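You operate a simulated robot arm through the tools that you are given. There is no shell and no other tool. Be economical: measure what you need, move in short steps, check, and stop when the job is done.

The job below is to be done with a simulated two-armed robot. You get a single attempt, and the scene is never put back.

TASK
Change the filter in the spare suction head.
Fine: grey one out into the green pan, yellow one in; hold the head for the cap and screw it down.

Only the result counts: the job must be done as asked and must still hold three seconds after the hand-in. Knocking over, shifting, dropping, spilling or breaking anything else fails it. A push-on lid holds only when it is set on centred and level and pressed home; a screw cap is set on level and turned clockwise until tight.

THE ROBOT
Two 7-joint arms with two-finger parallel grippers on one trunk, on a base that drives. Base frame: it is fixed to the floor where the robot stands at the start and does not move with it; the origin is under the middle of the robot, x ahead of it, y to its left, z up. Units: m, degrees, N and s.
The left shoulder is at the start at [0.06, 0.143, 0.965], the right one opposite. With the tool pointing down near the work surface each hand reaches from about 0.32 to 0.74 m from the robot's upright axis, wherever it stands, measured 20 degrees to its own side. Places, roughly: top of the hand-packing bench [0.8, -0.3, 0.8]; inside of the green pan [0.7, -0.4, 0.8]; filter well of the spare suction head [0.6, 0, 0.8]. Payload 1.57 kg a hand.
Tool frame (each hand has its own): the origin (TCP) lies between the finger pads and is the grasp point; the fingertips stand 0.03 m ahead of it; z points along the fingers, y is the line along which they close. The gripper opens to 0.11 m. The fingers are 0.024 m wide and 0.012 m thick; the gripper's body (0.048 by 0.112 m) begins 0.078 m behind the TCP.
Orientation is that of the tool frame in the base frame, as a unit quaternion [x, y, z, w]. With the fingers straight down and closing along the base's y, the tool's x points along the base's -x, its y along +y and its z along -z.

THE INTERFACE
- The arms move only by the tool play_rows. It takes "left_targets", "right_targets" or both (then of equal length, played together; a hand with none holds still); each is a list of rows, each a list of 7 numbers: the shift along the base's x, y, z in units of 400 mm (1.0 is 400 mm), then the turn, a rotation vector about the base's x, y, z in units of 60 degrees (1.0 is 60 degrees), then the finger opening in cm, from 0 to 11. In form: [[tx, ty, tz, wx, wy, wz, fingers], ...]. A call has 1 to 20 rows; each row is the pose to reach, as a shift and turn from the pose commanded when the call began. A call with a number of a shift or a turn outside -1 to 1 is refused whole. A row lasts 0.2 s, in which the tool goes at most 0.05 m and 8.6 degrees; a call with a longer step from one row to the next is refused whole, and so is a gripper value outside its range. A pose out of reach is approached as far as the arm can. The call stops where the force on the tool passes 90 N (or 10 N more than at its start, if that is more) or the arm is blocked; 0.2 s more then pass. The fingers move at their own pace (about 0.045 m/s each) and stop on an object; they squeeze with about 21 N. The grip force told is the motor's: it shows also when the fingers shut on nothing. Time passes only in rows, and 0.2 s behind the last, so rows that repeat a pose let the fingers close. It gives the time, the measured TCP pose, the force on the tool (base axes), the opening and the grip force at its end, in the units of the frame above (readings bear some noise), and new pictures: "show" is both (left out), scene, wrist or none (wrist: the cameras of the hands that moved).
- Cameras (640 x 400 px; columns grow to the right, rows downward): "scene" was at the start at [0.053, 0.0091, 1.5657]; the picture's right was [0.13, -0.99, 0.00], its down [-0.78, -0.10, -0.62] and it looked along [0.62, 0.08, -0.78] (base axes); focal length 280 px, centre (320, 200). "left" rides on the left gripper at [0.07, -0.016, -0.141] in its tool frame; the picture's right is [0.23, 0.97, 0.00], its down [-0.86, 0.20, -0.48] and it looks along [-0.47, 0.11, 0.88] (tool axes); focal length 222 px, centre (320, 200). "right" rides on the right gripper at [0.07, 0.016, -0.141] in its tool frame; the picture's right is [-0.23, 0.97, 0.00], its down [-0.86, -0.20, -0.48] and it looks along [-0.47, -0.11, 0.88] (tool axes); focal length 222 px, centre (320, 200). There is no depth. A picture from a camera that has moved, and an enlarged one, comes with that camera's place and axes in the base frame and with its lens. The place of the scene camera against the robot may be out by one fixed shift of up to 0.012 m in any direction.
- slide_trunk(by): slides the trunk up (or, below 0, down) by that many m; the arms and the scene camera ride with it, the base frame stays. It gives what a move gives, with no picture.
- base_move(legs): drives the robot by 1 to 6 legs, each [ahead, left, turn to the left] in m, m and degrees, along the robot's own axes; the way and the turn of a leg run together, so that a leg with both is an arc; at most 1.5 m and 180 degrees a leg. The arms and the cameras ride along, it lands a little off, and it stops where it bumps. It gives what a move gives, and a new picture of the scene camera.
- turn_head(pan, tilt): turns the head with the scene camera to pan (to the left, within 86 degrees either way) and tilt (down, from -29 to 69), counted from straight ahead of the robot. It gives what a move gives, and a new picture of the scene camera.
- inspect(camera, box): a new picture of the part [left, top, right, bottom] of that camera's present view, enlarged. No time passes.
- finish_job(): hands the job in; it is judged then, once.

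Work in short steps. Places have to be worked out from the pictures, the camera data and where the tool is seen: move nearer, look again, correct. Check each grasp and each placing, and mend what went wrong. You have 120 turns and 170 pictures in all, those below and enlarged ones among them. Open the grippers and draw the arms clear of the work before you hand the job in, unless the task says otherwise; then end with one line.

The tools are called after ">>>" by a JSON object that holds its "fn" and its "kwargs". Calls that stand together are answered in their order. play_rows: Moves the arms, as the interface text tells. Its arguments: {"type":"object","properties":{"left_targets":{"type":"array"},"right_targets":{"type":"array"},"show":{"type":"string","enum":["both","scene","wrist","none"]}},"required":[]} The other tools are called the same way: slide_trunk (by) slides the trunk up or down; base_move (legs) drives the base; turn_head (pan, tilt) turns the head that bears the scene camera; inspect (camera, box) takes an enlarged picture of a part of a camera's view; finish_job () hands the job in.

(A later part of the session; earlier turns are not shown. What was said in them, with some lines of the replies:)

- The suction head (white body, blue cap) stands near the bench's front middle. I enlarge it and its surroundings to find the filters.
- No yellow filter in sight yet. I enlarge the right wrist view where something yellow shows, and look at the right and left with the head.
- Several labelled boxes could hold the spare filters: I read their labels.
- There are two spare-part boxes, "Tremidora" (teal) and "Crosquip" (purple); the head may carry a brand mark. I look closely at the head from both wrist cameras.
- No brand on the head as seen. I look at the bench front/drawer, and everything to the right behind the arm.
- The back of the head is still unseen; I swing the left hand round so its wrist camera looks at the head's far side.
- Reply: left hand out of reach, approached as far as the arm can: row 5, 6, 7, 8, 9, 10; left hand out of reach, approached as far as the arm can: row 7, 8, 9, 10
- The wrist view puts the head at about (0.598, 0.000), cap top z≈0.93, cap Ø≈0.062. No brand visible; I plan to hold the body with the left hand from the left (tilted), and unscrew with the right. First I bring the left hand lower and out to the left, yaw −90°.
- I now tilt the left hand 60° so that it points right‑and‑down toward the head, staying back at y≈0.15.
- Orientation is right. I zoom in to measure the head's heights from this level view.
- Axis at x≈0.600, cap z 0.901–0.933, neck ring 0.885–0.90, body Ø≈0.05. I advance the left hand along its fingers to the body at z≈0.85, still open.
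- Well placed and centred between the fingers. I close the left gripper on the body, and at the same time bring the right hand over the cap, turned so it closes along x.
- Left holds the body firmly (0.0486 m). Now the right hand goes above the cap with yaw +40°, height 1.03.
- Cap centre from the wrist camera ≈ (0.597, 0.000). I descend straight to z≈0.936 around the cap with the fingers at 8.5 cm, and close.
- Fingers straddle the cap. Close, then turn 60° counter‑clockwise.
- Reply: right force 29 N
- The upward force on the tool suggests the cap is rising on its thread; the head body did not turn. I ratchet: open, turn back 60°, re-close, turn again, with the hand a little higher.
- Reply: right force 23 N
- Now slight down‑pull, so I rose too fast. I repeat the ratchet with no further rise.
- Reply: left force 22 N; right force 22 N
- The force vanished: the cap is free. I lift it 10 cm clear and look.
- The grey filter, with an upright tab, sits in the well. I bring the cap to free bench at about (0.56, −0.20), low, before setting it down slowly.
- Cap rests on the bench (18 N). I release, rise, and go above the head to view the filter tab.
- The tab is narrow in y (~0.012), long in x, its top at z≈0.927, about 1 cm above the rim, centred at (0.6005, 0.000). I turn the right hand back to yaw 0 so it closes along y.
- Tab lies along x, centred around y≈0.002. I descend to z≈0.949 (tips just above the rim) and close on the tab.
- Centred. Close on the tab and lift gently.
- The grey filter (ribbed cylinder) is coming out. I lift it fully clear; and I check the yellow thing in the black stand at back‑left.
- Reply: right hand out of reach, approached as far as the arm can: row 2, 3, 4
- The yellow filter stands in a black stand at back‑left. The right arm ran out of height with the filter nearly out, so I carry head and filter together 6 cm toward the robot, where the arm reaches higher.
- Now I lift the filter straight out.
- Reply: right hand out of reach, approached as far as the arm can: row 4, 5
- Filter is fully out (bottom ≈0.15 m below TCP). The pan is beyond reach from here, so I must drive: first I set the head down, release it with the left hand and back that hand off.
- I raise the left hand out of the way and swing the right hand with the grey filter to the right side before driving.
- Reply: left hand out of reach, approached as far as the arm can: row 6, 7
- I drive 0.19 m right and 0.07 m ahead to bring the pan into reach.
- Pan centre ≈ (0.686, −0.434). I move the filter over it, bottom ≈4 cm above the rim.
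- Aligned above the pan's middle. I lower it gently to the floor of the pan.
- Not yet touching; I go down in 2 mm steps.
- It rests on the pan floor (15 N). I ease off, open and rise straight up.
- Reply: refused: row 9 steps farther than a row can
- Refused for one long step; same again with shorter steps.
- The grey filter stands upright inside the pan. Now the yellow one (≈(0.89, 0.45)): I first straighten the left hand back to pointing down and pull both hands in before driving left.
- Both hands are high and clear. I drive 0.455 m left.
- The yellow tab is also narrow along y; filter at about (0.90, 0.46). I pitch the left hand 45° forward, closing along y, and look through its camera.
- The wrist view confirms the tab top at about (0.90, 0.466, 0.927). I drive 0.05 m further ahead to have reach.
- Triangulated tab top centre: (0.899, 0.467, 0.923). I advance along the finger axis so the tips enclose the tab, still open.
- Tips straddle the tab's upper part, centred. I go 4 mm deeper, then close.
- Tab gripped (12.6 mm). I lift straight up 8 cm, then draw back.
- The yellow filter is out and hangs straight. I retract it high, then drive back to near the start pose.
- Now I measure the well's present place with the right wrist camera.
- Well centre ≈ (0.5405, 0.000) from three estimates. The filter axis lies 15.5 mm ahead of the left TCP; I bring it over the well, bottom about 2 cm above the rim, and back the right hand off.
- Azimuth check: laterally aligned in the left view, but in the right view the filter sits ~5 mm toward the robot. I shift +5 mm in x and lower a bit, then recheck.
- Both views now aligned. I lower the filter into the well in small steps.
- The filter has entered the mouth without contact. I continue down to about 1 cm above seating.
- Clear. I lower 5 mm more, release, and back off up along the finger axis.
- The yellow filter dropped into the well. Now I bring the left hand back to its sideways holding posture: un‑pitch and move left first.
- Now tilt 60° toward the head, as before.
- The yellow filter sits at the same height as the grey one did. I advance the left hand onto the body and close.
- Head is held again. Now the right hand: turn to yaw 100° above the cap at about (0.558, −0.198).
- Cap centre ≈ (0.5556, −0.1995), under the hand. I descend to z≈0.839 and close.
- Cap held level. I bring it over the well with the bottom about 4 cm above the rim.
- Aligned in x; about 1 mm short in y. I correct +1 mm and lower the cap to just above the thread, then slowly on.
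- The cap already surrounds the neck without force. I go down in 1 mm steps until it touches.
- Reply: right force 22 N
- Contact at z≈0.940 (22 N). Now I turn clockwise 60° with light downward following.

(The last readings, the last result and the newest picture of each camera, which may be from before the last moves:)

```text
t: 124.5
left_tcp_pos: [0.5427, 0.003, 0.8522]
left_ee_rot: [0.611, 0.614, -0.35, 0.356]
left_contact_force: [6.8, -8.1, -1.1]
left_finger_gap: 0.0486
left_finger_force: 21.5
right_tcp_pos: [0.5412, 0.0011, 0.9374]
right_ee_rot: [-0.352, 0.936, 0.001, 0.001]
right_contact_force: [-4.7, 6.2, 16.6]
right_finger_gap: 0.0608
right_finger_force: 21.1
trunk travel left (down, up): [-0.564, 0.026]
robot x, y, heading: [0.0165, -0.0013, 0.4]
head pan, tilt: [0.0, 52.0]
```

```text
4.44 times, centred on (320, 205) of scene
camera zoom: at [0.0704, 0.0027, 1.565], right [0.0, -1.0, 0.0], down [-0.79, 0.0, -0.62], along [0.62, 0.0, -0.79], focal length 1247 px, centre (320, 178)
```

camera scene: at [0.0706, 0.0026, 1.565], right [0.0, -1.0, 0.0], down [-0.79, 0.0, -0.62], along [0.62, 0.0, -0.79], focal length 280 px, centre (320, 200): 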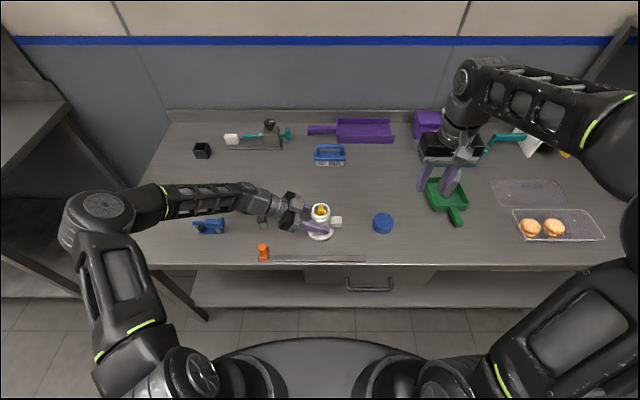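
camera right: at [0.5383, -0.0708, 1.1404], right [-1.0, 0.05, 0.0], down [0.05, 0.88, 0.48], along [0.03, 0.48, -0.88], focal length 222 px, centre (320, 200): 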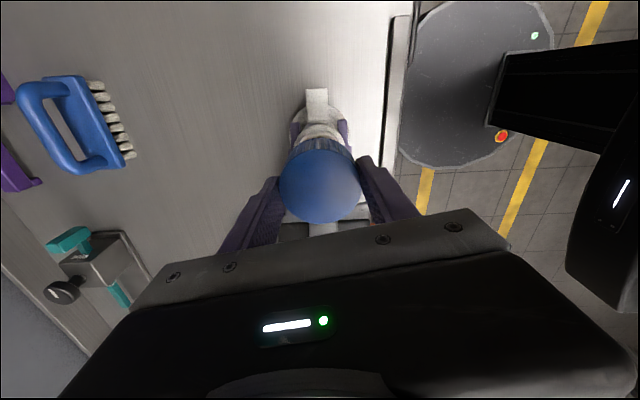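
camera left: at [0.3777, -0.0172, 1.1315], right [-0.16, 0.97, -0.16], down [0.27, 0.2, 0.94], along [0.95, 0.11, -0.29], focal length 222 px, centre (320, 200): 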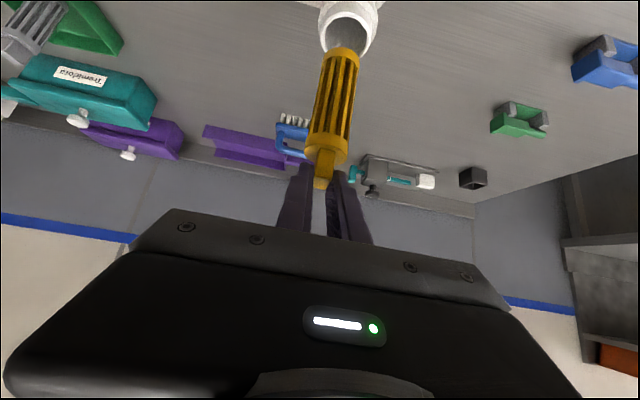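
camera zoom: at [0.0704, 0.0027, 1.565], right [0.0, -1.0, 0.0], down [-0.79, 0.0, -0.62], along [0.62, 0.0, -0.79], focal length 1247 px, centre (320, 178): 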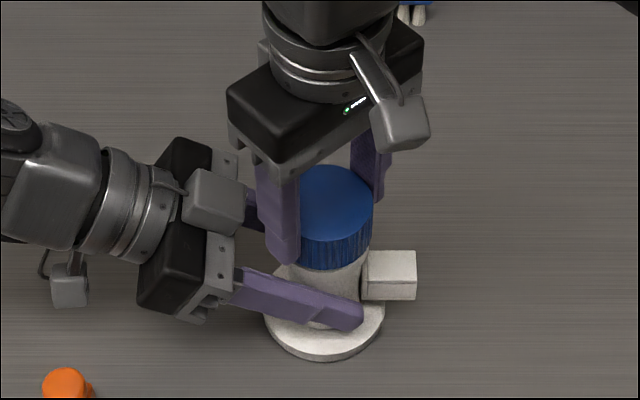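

The head stays put. I ratchet: open, turn back +60°, close, turn clockwise again with a slight descent.

>>> {"fn": "play_rows", "kwargs": {"right_targets": [[0, 0, 0, 0, 0, 0, 7.4], [0, 0, 0, 0, 0, 0, 7.4], [0, 0, 0, 0, 0, 0.14, 7.4], [0, 0, 0, 0, 0, 0.28, 7.4], [0, 0, 0, 0, 0, 0.42, 7.4], [0, 0, 0, 0, 0, 0.56, 7.4], [0, 0, 0, 0, 0, 0.7, 7.4], [0, 0, 0, 0, 0, 0.84, 7.4], [0, 0, 0, 0, 0, 0.98, 7.4], [0, 0, 0, 0, 0, 0.98, 5], [0, 0, 0, 0, 0, 0.98, 4], [0, 0, 0, 0, 0, 0.98, 4], [0, 0, -0.001, 0, 0, 0.84, 4], [0, 0, -0.002, 0, 0, 0.7, 4], [0, 0, -0.003, 0, 0, 0.56, 4], [0, 0, -0.003, 0, 0, 0.42, 4], [0, 0, -0.004, 0, 0, 0.28, 4], [0, 0, -0.004, 0, 0, 0.14, 4], [0, 0, -0.004, 0, 0, 0, 4]], "show": "none"}}

>>> {"fn": "play_rows", "kwargs": {"right_targets": [[0, 0, 0, 0, 0, 0, 7.4], [0, 0, 0, 0, 0, 0, 7.4], [0, 0, 0, 0, 0, 0.14, 7.4], [0, 0, 0, 0, 0, 0.28, 7.4], [0, 0, 0, 0, 0, 0.42, 7.4], [0, 0, 0, 0, 0, 0.56, 7.4], [0, 0, 0, 0, 0, 0.7, 7.4], [0, 0, 0, 0, 0, 0.84, 7.4], [0, 0, 0, 0, 0, 0.98, 7.4], [0, 0, 0, 0, 0, 0.98, 5], [0, 0, 0, 0, 0, 0.98, 4], [0, 0, 0, 0, 0, 0.98, 4], [0, 0, 0, 0, 0, 0.84, 4], [0, 0, -0.001, 0, 0, 0.7, 4], [0, 0, -0.001, 0, 0, 0.56, 4], [0, 0, -0.001, 0, 0, 0.42, 4], [0, 0, -0.002, 0, 0, 0.28, 4], [0, 0, -0.002, 0, 0, 0.14, 4], [0, 0, -0.002, 0, 0, 0, 4]], "show": "none"}}

>>> {"fn": "inspect", "kwargs": {"camera": "scene", "box": [270, 160, 370, 250]}}

```text
t: 128.6
left_tcp_pos: [0.5424, 0.0025, 0.8528]
left_ee_rot: [0.611, 0.613, -0.351, 0.356]
left_contact_force: [1.8, -4.8, -0.6]
left_finger_gap: 0.0484
left_finger_force: 21.1
right_tcp_pos: [0.5407, 0.0, 0.9359]
right_ee_rot: [-0.351, 0.936, 0.0, 0.0]
right_contact_force: [-5.0, 3.1, 13.8]
right_finger_gap: 0.0602
right_finger_force: 21.1
trunk travel left (down, up): [-0.564, 0.026]
robot x, y, heading: [0.0176, 0.0041, 0.1]
head pan, tilt: [0.0, 52.0]
```

```text
t: 132.6
left_tcp_pos: [0.5428, 0.0029, 0.8519]
left_ee_rot: [0.611, 0.613, -0.352, 0.356]
left_contact_force: [2.0, -2.3, 1.4]
left_finger_gap: 0.0484
left_finger_force: 21.1
right_tcp_pos: [0.5413, 0.0009, 0.9342]
right_ee_rot: [-0.352, 0.936, 0.0, 0.0]
right_contact_force: [-4.3, 4.0, 1.3]
right_finger_gap: 0.0605
right_finger_force: 20.9
trunk travel left (down, up): [-0.564, 0.026]
robot x, y, heading: [0.0194, 0.0006, 0.1]
head pan, tilt: [0.0, 52.0]
```

```text
4.44 times, centred on (320, 205) of scene
camera zoom: at [0.0705, 0.0028, 1.565], right [0.0, -1.0, 0.0], down [-0.79, 0.0, -0.62], along [0.62, 0.0, -0.79], focal length 1247 px, centre (320, 178)
```

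zoom: 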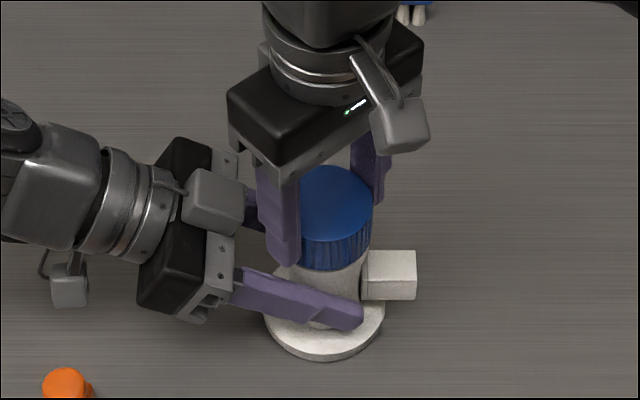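

>>> {"fn": "play_rows", "kwargs": {"right_targets": [[0, 0, 0, 0, 0, 0, 7.4], [0, 0, 0, 0, 0, 0, 7.4], [0, 0, 0, 0, 0, 0.14, 7.4], [0, 0, 0, 0, 0, 0.28, 7.4], [0, 0, 0, 0, 0, 0.42, 7.4], [0, 0, 0, 0, 0, 0.56, 7.4], [0, 0, 0, 0, 0, 0.7, 7.4], [0, 0, 0, 0, 0, 0.84, 7.4], [0, 0, 0, 0, 0, 0.98, 7.4], [0, 0, 0, 0, 0, 0.98, 5], [0, 0, 0, 0, 0, 0.98, 4], [0, 0, 0, 0, 0, 0.98, 4], [0, 0, -0.001, 0, 0, 0.84, 4], [0, 0, -0.001, 0, 0, 0.7, 4], [0, 0, -0.002, 0, 0, 0.56, 4], [0, 0, -0.002, 0, 0, 0.42, 4], [0, 0, -0.002, 0, 0, 0.28, 4], [0, 0, -0.003, 0, 0, 0.14, 4], [0, 0, -0.003, 0, 0, 0, 4]], "show": "none"}}

>>> {"fn": "play_rows", "kwargs": {"right_targets": [[0, 0, 0, 0, 0, 0, 7.4], [0, 0, 0, 0, 0, 0, 7.4], [0, 0, 0, 0, 0, 0.14, 7.4], [0, 0, 0, 0, 0, 0.28, 7.4], [0, 0, 0, 0, 0, 0.42, 7.4], [0, 0, 0, 0, 0, 0.56, 7.4], [0, 0, 0, 0, 0, 0.7, 7.4], [0, 0, 0, 0, 0, 0.84, 7.4], [0, 0, 0, 0, 0, 0.98, 7.4], [0, 0, 0, 0, 0, 0.98, 5], [0, 0, 0, 0, 0, 0.98, 4], [0, 0, 0, 0, 0, 0.98, 4], [0, 0, 0, 0, 0, 0.84, 4], [0, 0, 0, 0, 0, 0.7, 4], [0, 0, 0, 0, 0, 0.56, 4], [0, 0, 0, 0, 0, 0.42, 4], [0, 0, 0, 0, 0, 0.28, 4], [0, 0, 0, 0, 0, 0.14, 4], [0, 0, 0, 0, 0, 0, 4]], "show": "none"}}

>>> {"fn": "inspect", "kwargs": {"camera": "scene", "box": [270, 160, 370, 250]}}

```text
t: 136.6
left_tcp_pos: [0.5421, 0.0027, 0.8508]
left_ee_rot: [0.611, 0.614, -0.351, 0.356]
left_contact_force: [3.2, -1.3, 0.5]
left_finger_gap: 0.0493
left_finger_force: 21.3
right_tcp_pos: [0.5417, -0.0007, 0.9343]
right_ee_rot: [-0.352, 0.936, 0.0, 0.0]
right_contact_force: [-4.1, -0.1, 2.6]
right_finger_gap: 0.0601
right_finger_force: 21.2
trunk travel left (down, up): [-0.564, 0.026]
robot x, y, heading: [0.0158, 0.003, -0.2]
head pan, tilt: [0.0, 52.0]
```

```text
t: 140.6
left_tcp_pos: [0.5417, 0.003, 0.8507]
left_ee_rot: [0.613, 0.613, -0.353, 0.354]
left_contact_force: [-16.5, 3.5, 3.0]
left_finger_gap: 0.0508
left_finger_force: 21.2
right_tcp_pos: [0.5428, -0.0012, 0.935]
right_ee_rot: [-0.351, 0.936, -0.002, 0.003]
right_contact_force: [13.6, -5.1, 0.5]
right_finger_gap: 0.0608
right_finger_force: 20.9
trunk travel left (down, up): [-0.564, 0.026]
robot x, y, heading: [0.0157, 0.0054, 0.1]
head pan, tilt: [0.0, 52.0]
```

```text
4.44 times, centred on (320, 205) of scene
camera zoom: at [0.0705, 0.0023, 1.565], right [0.0, -1.0, 0.0], down [-0.79, 0.0, -0.62], along [0.62, 0.0, -0.79], focal length 1247 px, centre (320, 178)
```

zoom: 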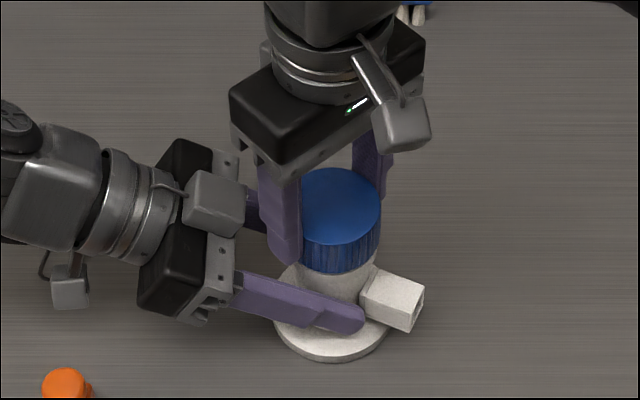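

The head now slips round in the left grip (nozzle turned ~20°), i.e. the cap is tight after about 220–240°, the same as the unscrewing. I release the cap with the right hand and rise to check.

>>> {"fn": "play_rows", "kwargs": {"right_targets": [[0, 0, 0, 0, 0, 0, 7], [0, 0, 0, 0, 0, 0, 9], [0, 0, 0, 0, 0, 0, 9], [0, 0, 0.06, 0, 0, 0, 9], [0, 0, 0.14, 0, 0, 0, 9], [0, 0, 0.22, 0, 0, 0, 9], [0, -0.06, 0.3, 0, 0, 0, 9], [0, -0.16, 0.32, 0, 0, 0, 9], [0, -0.26, 0.32, 0, 0, 0, 9], [0, -0.36, 0.32, 0, 0, 0, 9]], "show": "none"}}

>>> {"fn": "inspect", "kwargs": {"camera": "scene", "box": [280, 170, 360, 240]}}

>>> {"fn": "inspect", "kwargs": {"camera": "right", "box": [240, 60, 480, 220]}}

```text
t: 142.8
left_tcp_pos: [0.5418, 0.0032, 0.8525]
left_ee_rot: [0.611, 0.613, -0.351, 0.356]
left_contact_force: [0.1, -1.6, 1.3]
left_finger_gap: 0.0503
left_finger_force: 21.4
right_tcp_pos: [0.5409, -0.1449, 1.0623]
right_ee_rot: [-0.354, 0.935, 0.0, 0.0]
right_contact_force: [-0.2, 0.0, -0.7]
right_finger_gap: 0.0898
right_finger_force: 0.0
trunk travel left (down, up): [-0.564, 0.026]
robot x, y, heading: [0.0174, 0.0024, 0.3]
head pan, tilt: [0.0, 52.0]
```

```text
5.71 times, centred on (320, 205) of scene
camera zoom: at [0.0707, 0.0021, 1.565], right [0.0, -1.0, 0.0], down [-0.79, 0.0, -0.62], along [0.62, 0.0, -0.79], focal length 1603 px, centre (320, 171)
```

zoom: 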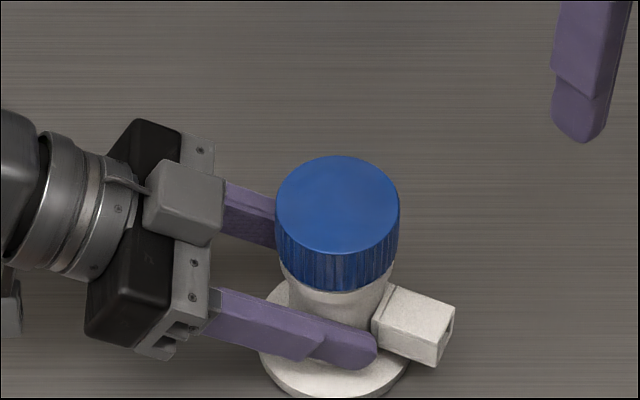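

```text
2.50 times, centred on (360, 140) of right
camera zoom: at [0.4778, -0.1776, 1.2022], right [-0.47, 0.88, 0.0], down [0.77, 0.42, 0.48], along [0.42, 0.23, -0.88], focal length 555 px, centre (220, 350)
```

zoom: 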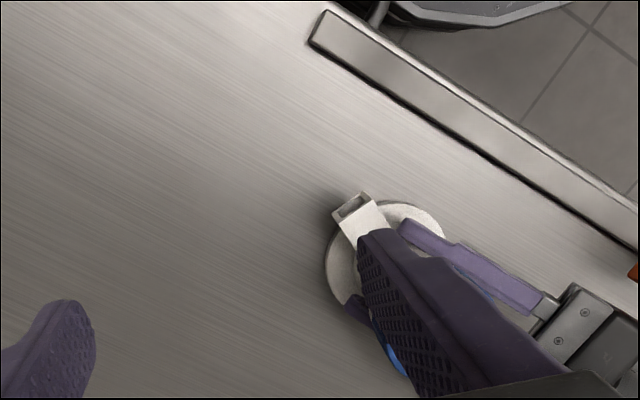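

The cap sits level and low. I release the left hand and back it off along its axis.

>>> {"fn": "play_rows", "kwargs": {"left_targets": [[0, 0, 0, 0, 0, 0, 6], [0, 0, 0, 0, 0, 0, 8], [0, 0, 0, 0, 0, 0, 10], [0, 0, 0, 0, 0, 0, 11], [0, 0.06, 0.035, 0, 0, 0, 11], [0, 0.14, 0.081, 0, 0, 0, 11], [0, 0.22, 0.127, 0, 0, 0, 11], [0, 0.3, 0.173, 0, 0, 0, 11], [0, 0.38, 0.22, 0, 0, 0, 11]], "show": "scene"}}

>>> {"fn": "inspect", "kwargs": {"camera": "left", "box": [250, 60, 410, 220]}}

>>> {"fn": "inspect", "kwargs": {"camera": "scene", "box": [280, 170, 360, 240]}}

```text
t: 144.8
left_tcp_pos: [0.5417, 0.1561, 0.9389]
left_ee_rot: [0.611, 0.613, -0.351, 0.356]
left_contact_force: [-0.4, -0.2, -0.2]
left_finger_gap: 0.1099
left_finger_force: 0.0
right_tcp_pos: [0.5413, -0.1446, 1.0623]
right_ee_rot: [-0.353, 0.936, 0.0, 0.0]
right_contact_force: [0.0, -0.1, 0.7]
right_finger_gap: 0.0901
right_finger_force: 0.0
trunk travel left (down, up): [-0.564, 0.026]
robot x, y, heading: [0.0184, 0.0037, 0.1]
head pan, tilt: [0.0, 52.0]
camera scene: at [0.0706, 0.003, 1.565], right [0.0, -1.0, 0.0], down [-0.79, 0.0, -0.62], along [0.62, 0.0, -0.79], focal length 280 px, centre (320, 200)
```

scene: 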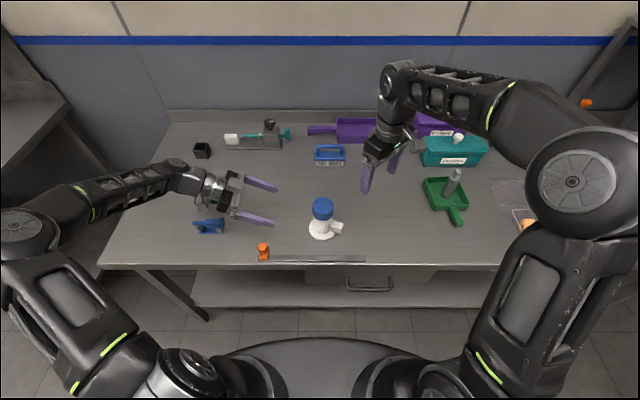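

```text
2.50 times, centred on (330, 140) of left
camera zoom: at [0.5255, 0.3134, 0.9513], right [0.97, 0.12, -0.19], down [0.2, -0.01, 0.98], along [0.11, -0.99, -0.03], focal length 555 px, centre (295, 350)
```

zoom: 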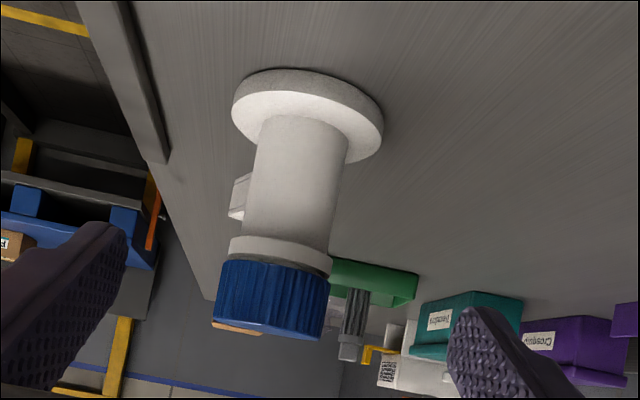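

```text
5.71 times, centred on (320, 205) of scene
camera zoom: at [0.0706, 0.003, 1.565], right [0.0, -1.0, 0.0], down [-0.79, 0.0, -0.62], along [0.62, 0.0, -0.79], focal length 1603 px, centre (320, 171)
```

zoom: 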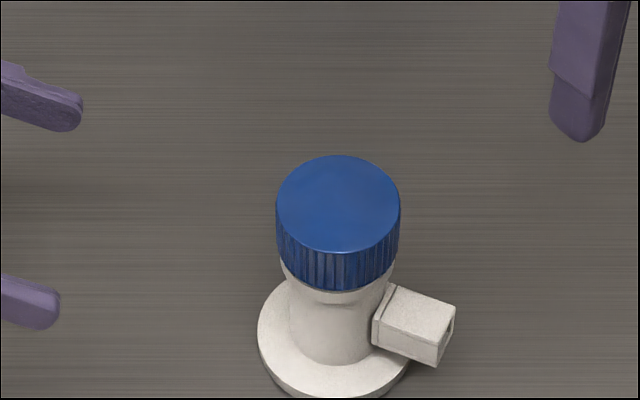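

The cap is level and closed flush against the neck ring; the head stands free, the grey filter stands in the pan, all else undisturbed. I draw both arms up and clear.

>>> {"fn": "play_rows", "kwargs": {"left_targets": [[-0.03, 0.04, 0.07, 0, 0, 0, 11], [-0.06, 0.08, 0.14, 0, 0, 0, 11], [-0.1, 0.12, 0.22, 0, 0, 0, 11], [-0.15, 0.15, 0.3, 0, 0, 0, 11], [-0.2, 0.18, 0.38, 0, 0, 0, 11]], "right_targets": [[0, -0.06, 0.02, 0, 0, 0, 9], [-0.02, -0.13, 0.03, 0, 0, 0, 9], [-0.05, -0.2, 0.04, 0, 0, 0, 9], [-0.08, -0.27, 0.05, 0, 0, 0, 9], [-0.1, -0.3, 0.05, 0, 0, 0, 9]], "show": "scene"}}

>>> {"fn": "inspect", "kwargs": {"camera": "scene", "box": [280, 110, 520, 260]}}

```text
t: 145.9
left_tcp_pos: [0.4617, 0.2252, 1.0934]
left_ee_rot: [0.611, 0.613, -0.351, 0.356]
left_contact_force: [0.5, -0.2, 0.0]
left_finger_gap: 0.1098
left_finger_force: 0.1
right_tcp_pos: [0.501, -0.265, 1.0813]
right_ee_rot: [-0.353, 0.936, 0.0, 0.001]
right_contact_force: [0.2, -0.7, 0.0]
right_finger_gap: 0.0899
right_finger_force: 0.0
trunk travel left (down, up): [-0.564, 0.026]
robot x, y, heading: [0.0197, 0.004, 0.2]
head pan, tilt: [0.0, 52.0]
camera scene: at [0.0698, 0.002, 1.565], right [0.0, -1.0, 0.0], down [-0.79, 0.0, -0.62], along [0.62, 0.0, -0.79], focal length 280 px, centre (320, 200)
```

scene: 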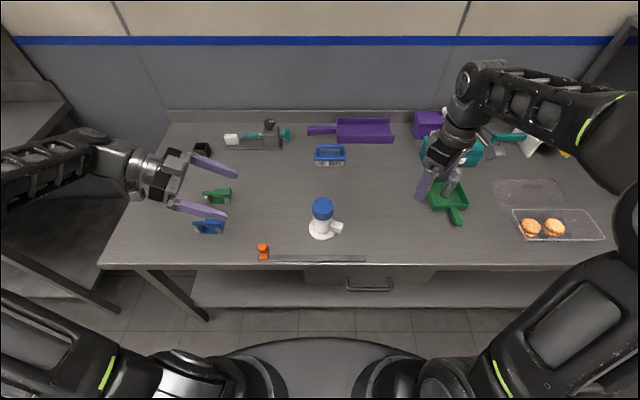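

```text
2.67 times, centred on (400, 185) of scene
camera zoom: at [0.0698, 0.002, 1.565], right [0.0, -1.0, 0.0], down [-0.79, 0.0, -0.62], along [0.62, 0.0, -0.79], focal length 748 px, centre (107, 240)
```

zoom: 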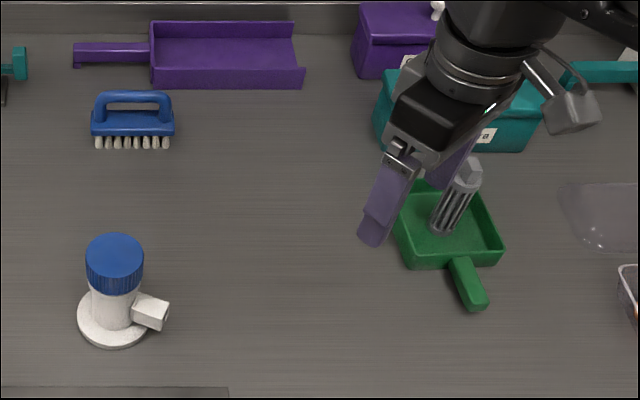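

Everything is in place and the arms are clear; I hand the job in.

>>> {"fn": "finish_job", "kwargs": {}}

```text
The job is handed in.
```

The filter is changed: the grey one stands in the green pan, the yellow one is seated in the suction head, and the cap is screwed down level and tight; it turned until the head itself began to slip round in the left grip. The head ended up about 6 cm nearer the robot than where it started, with its nozzle turned roughly 20–30 degrees.
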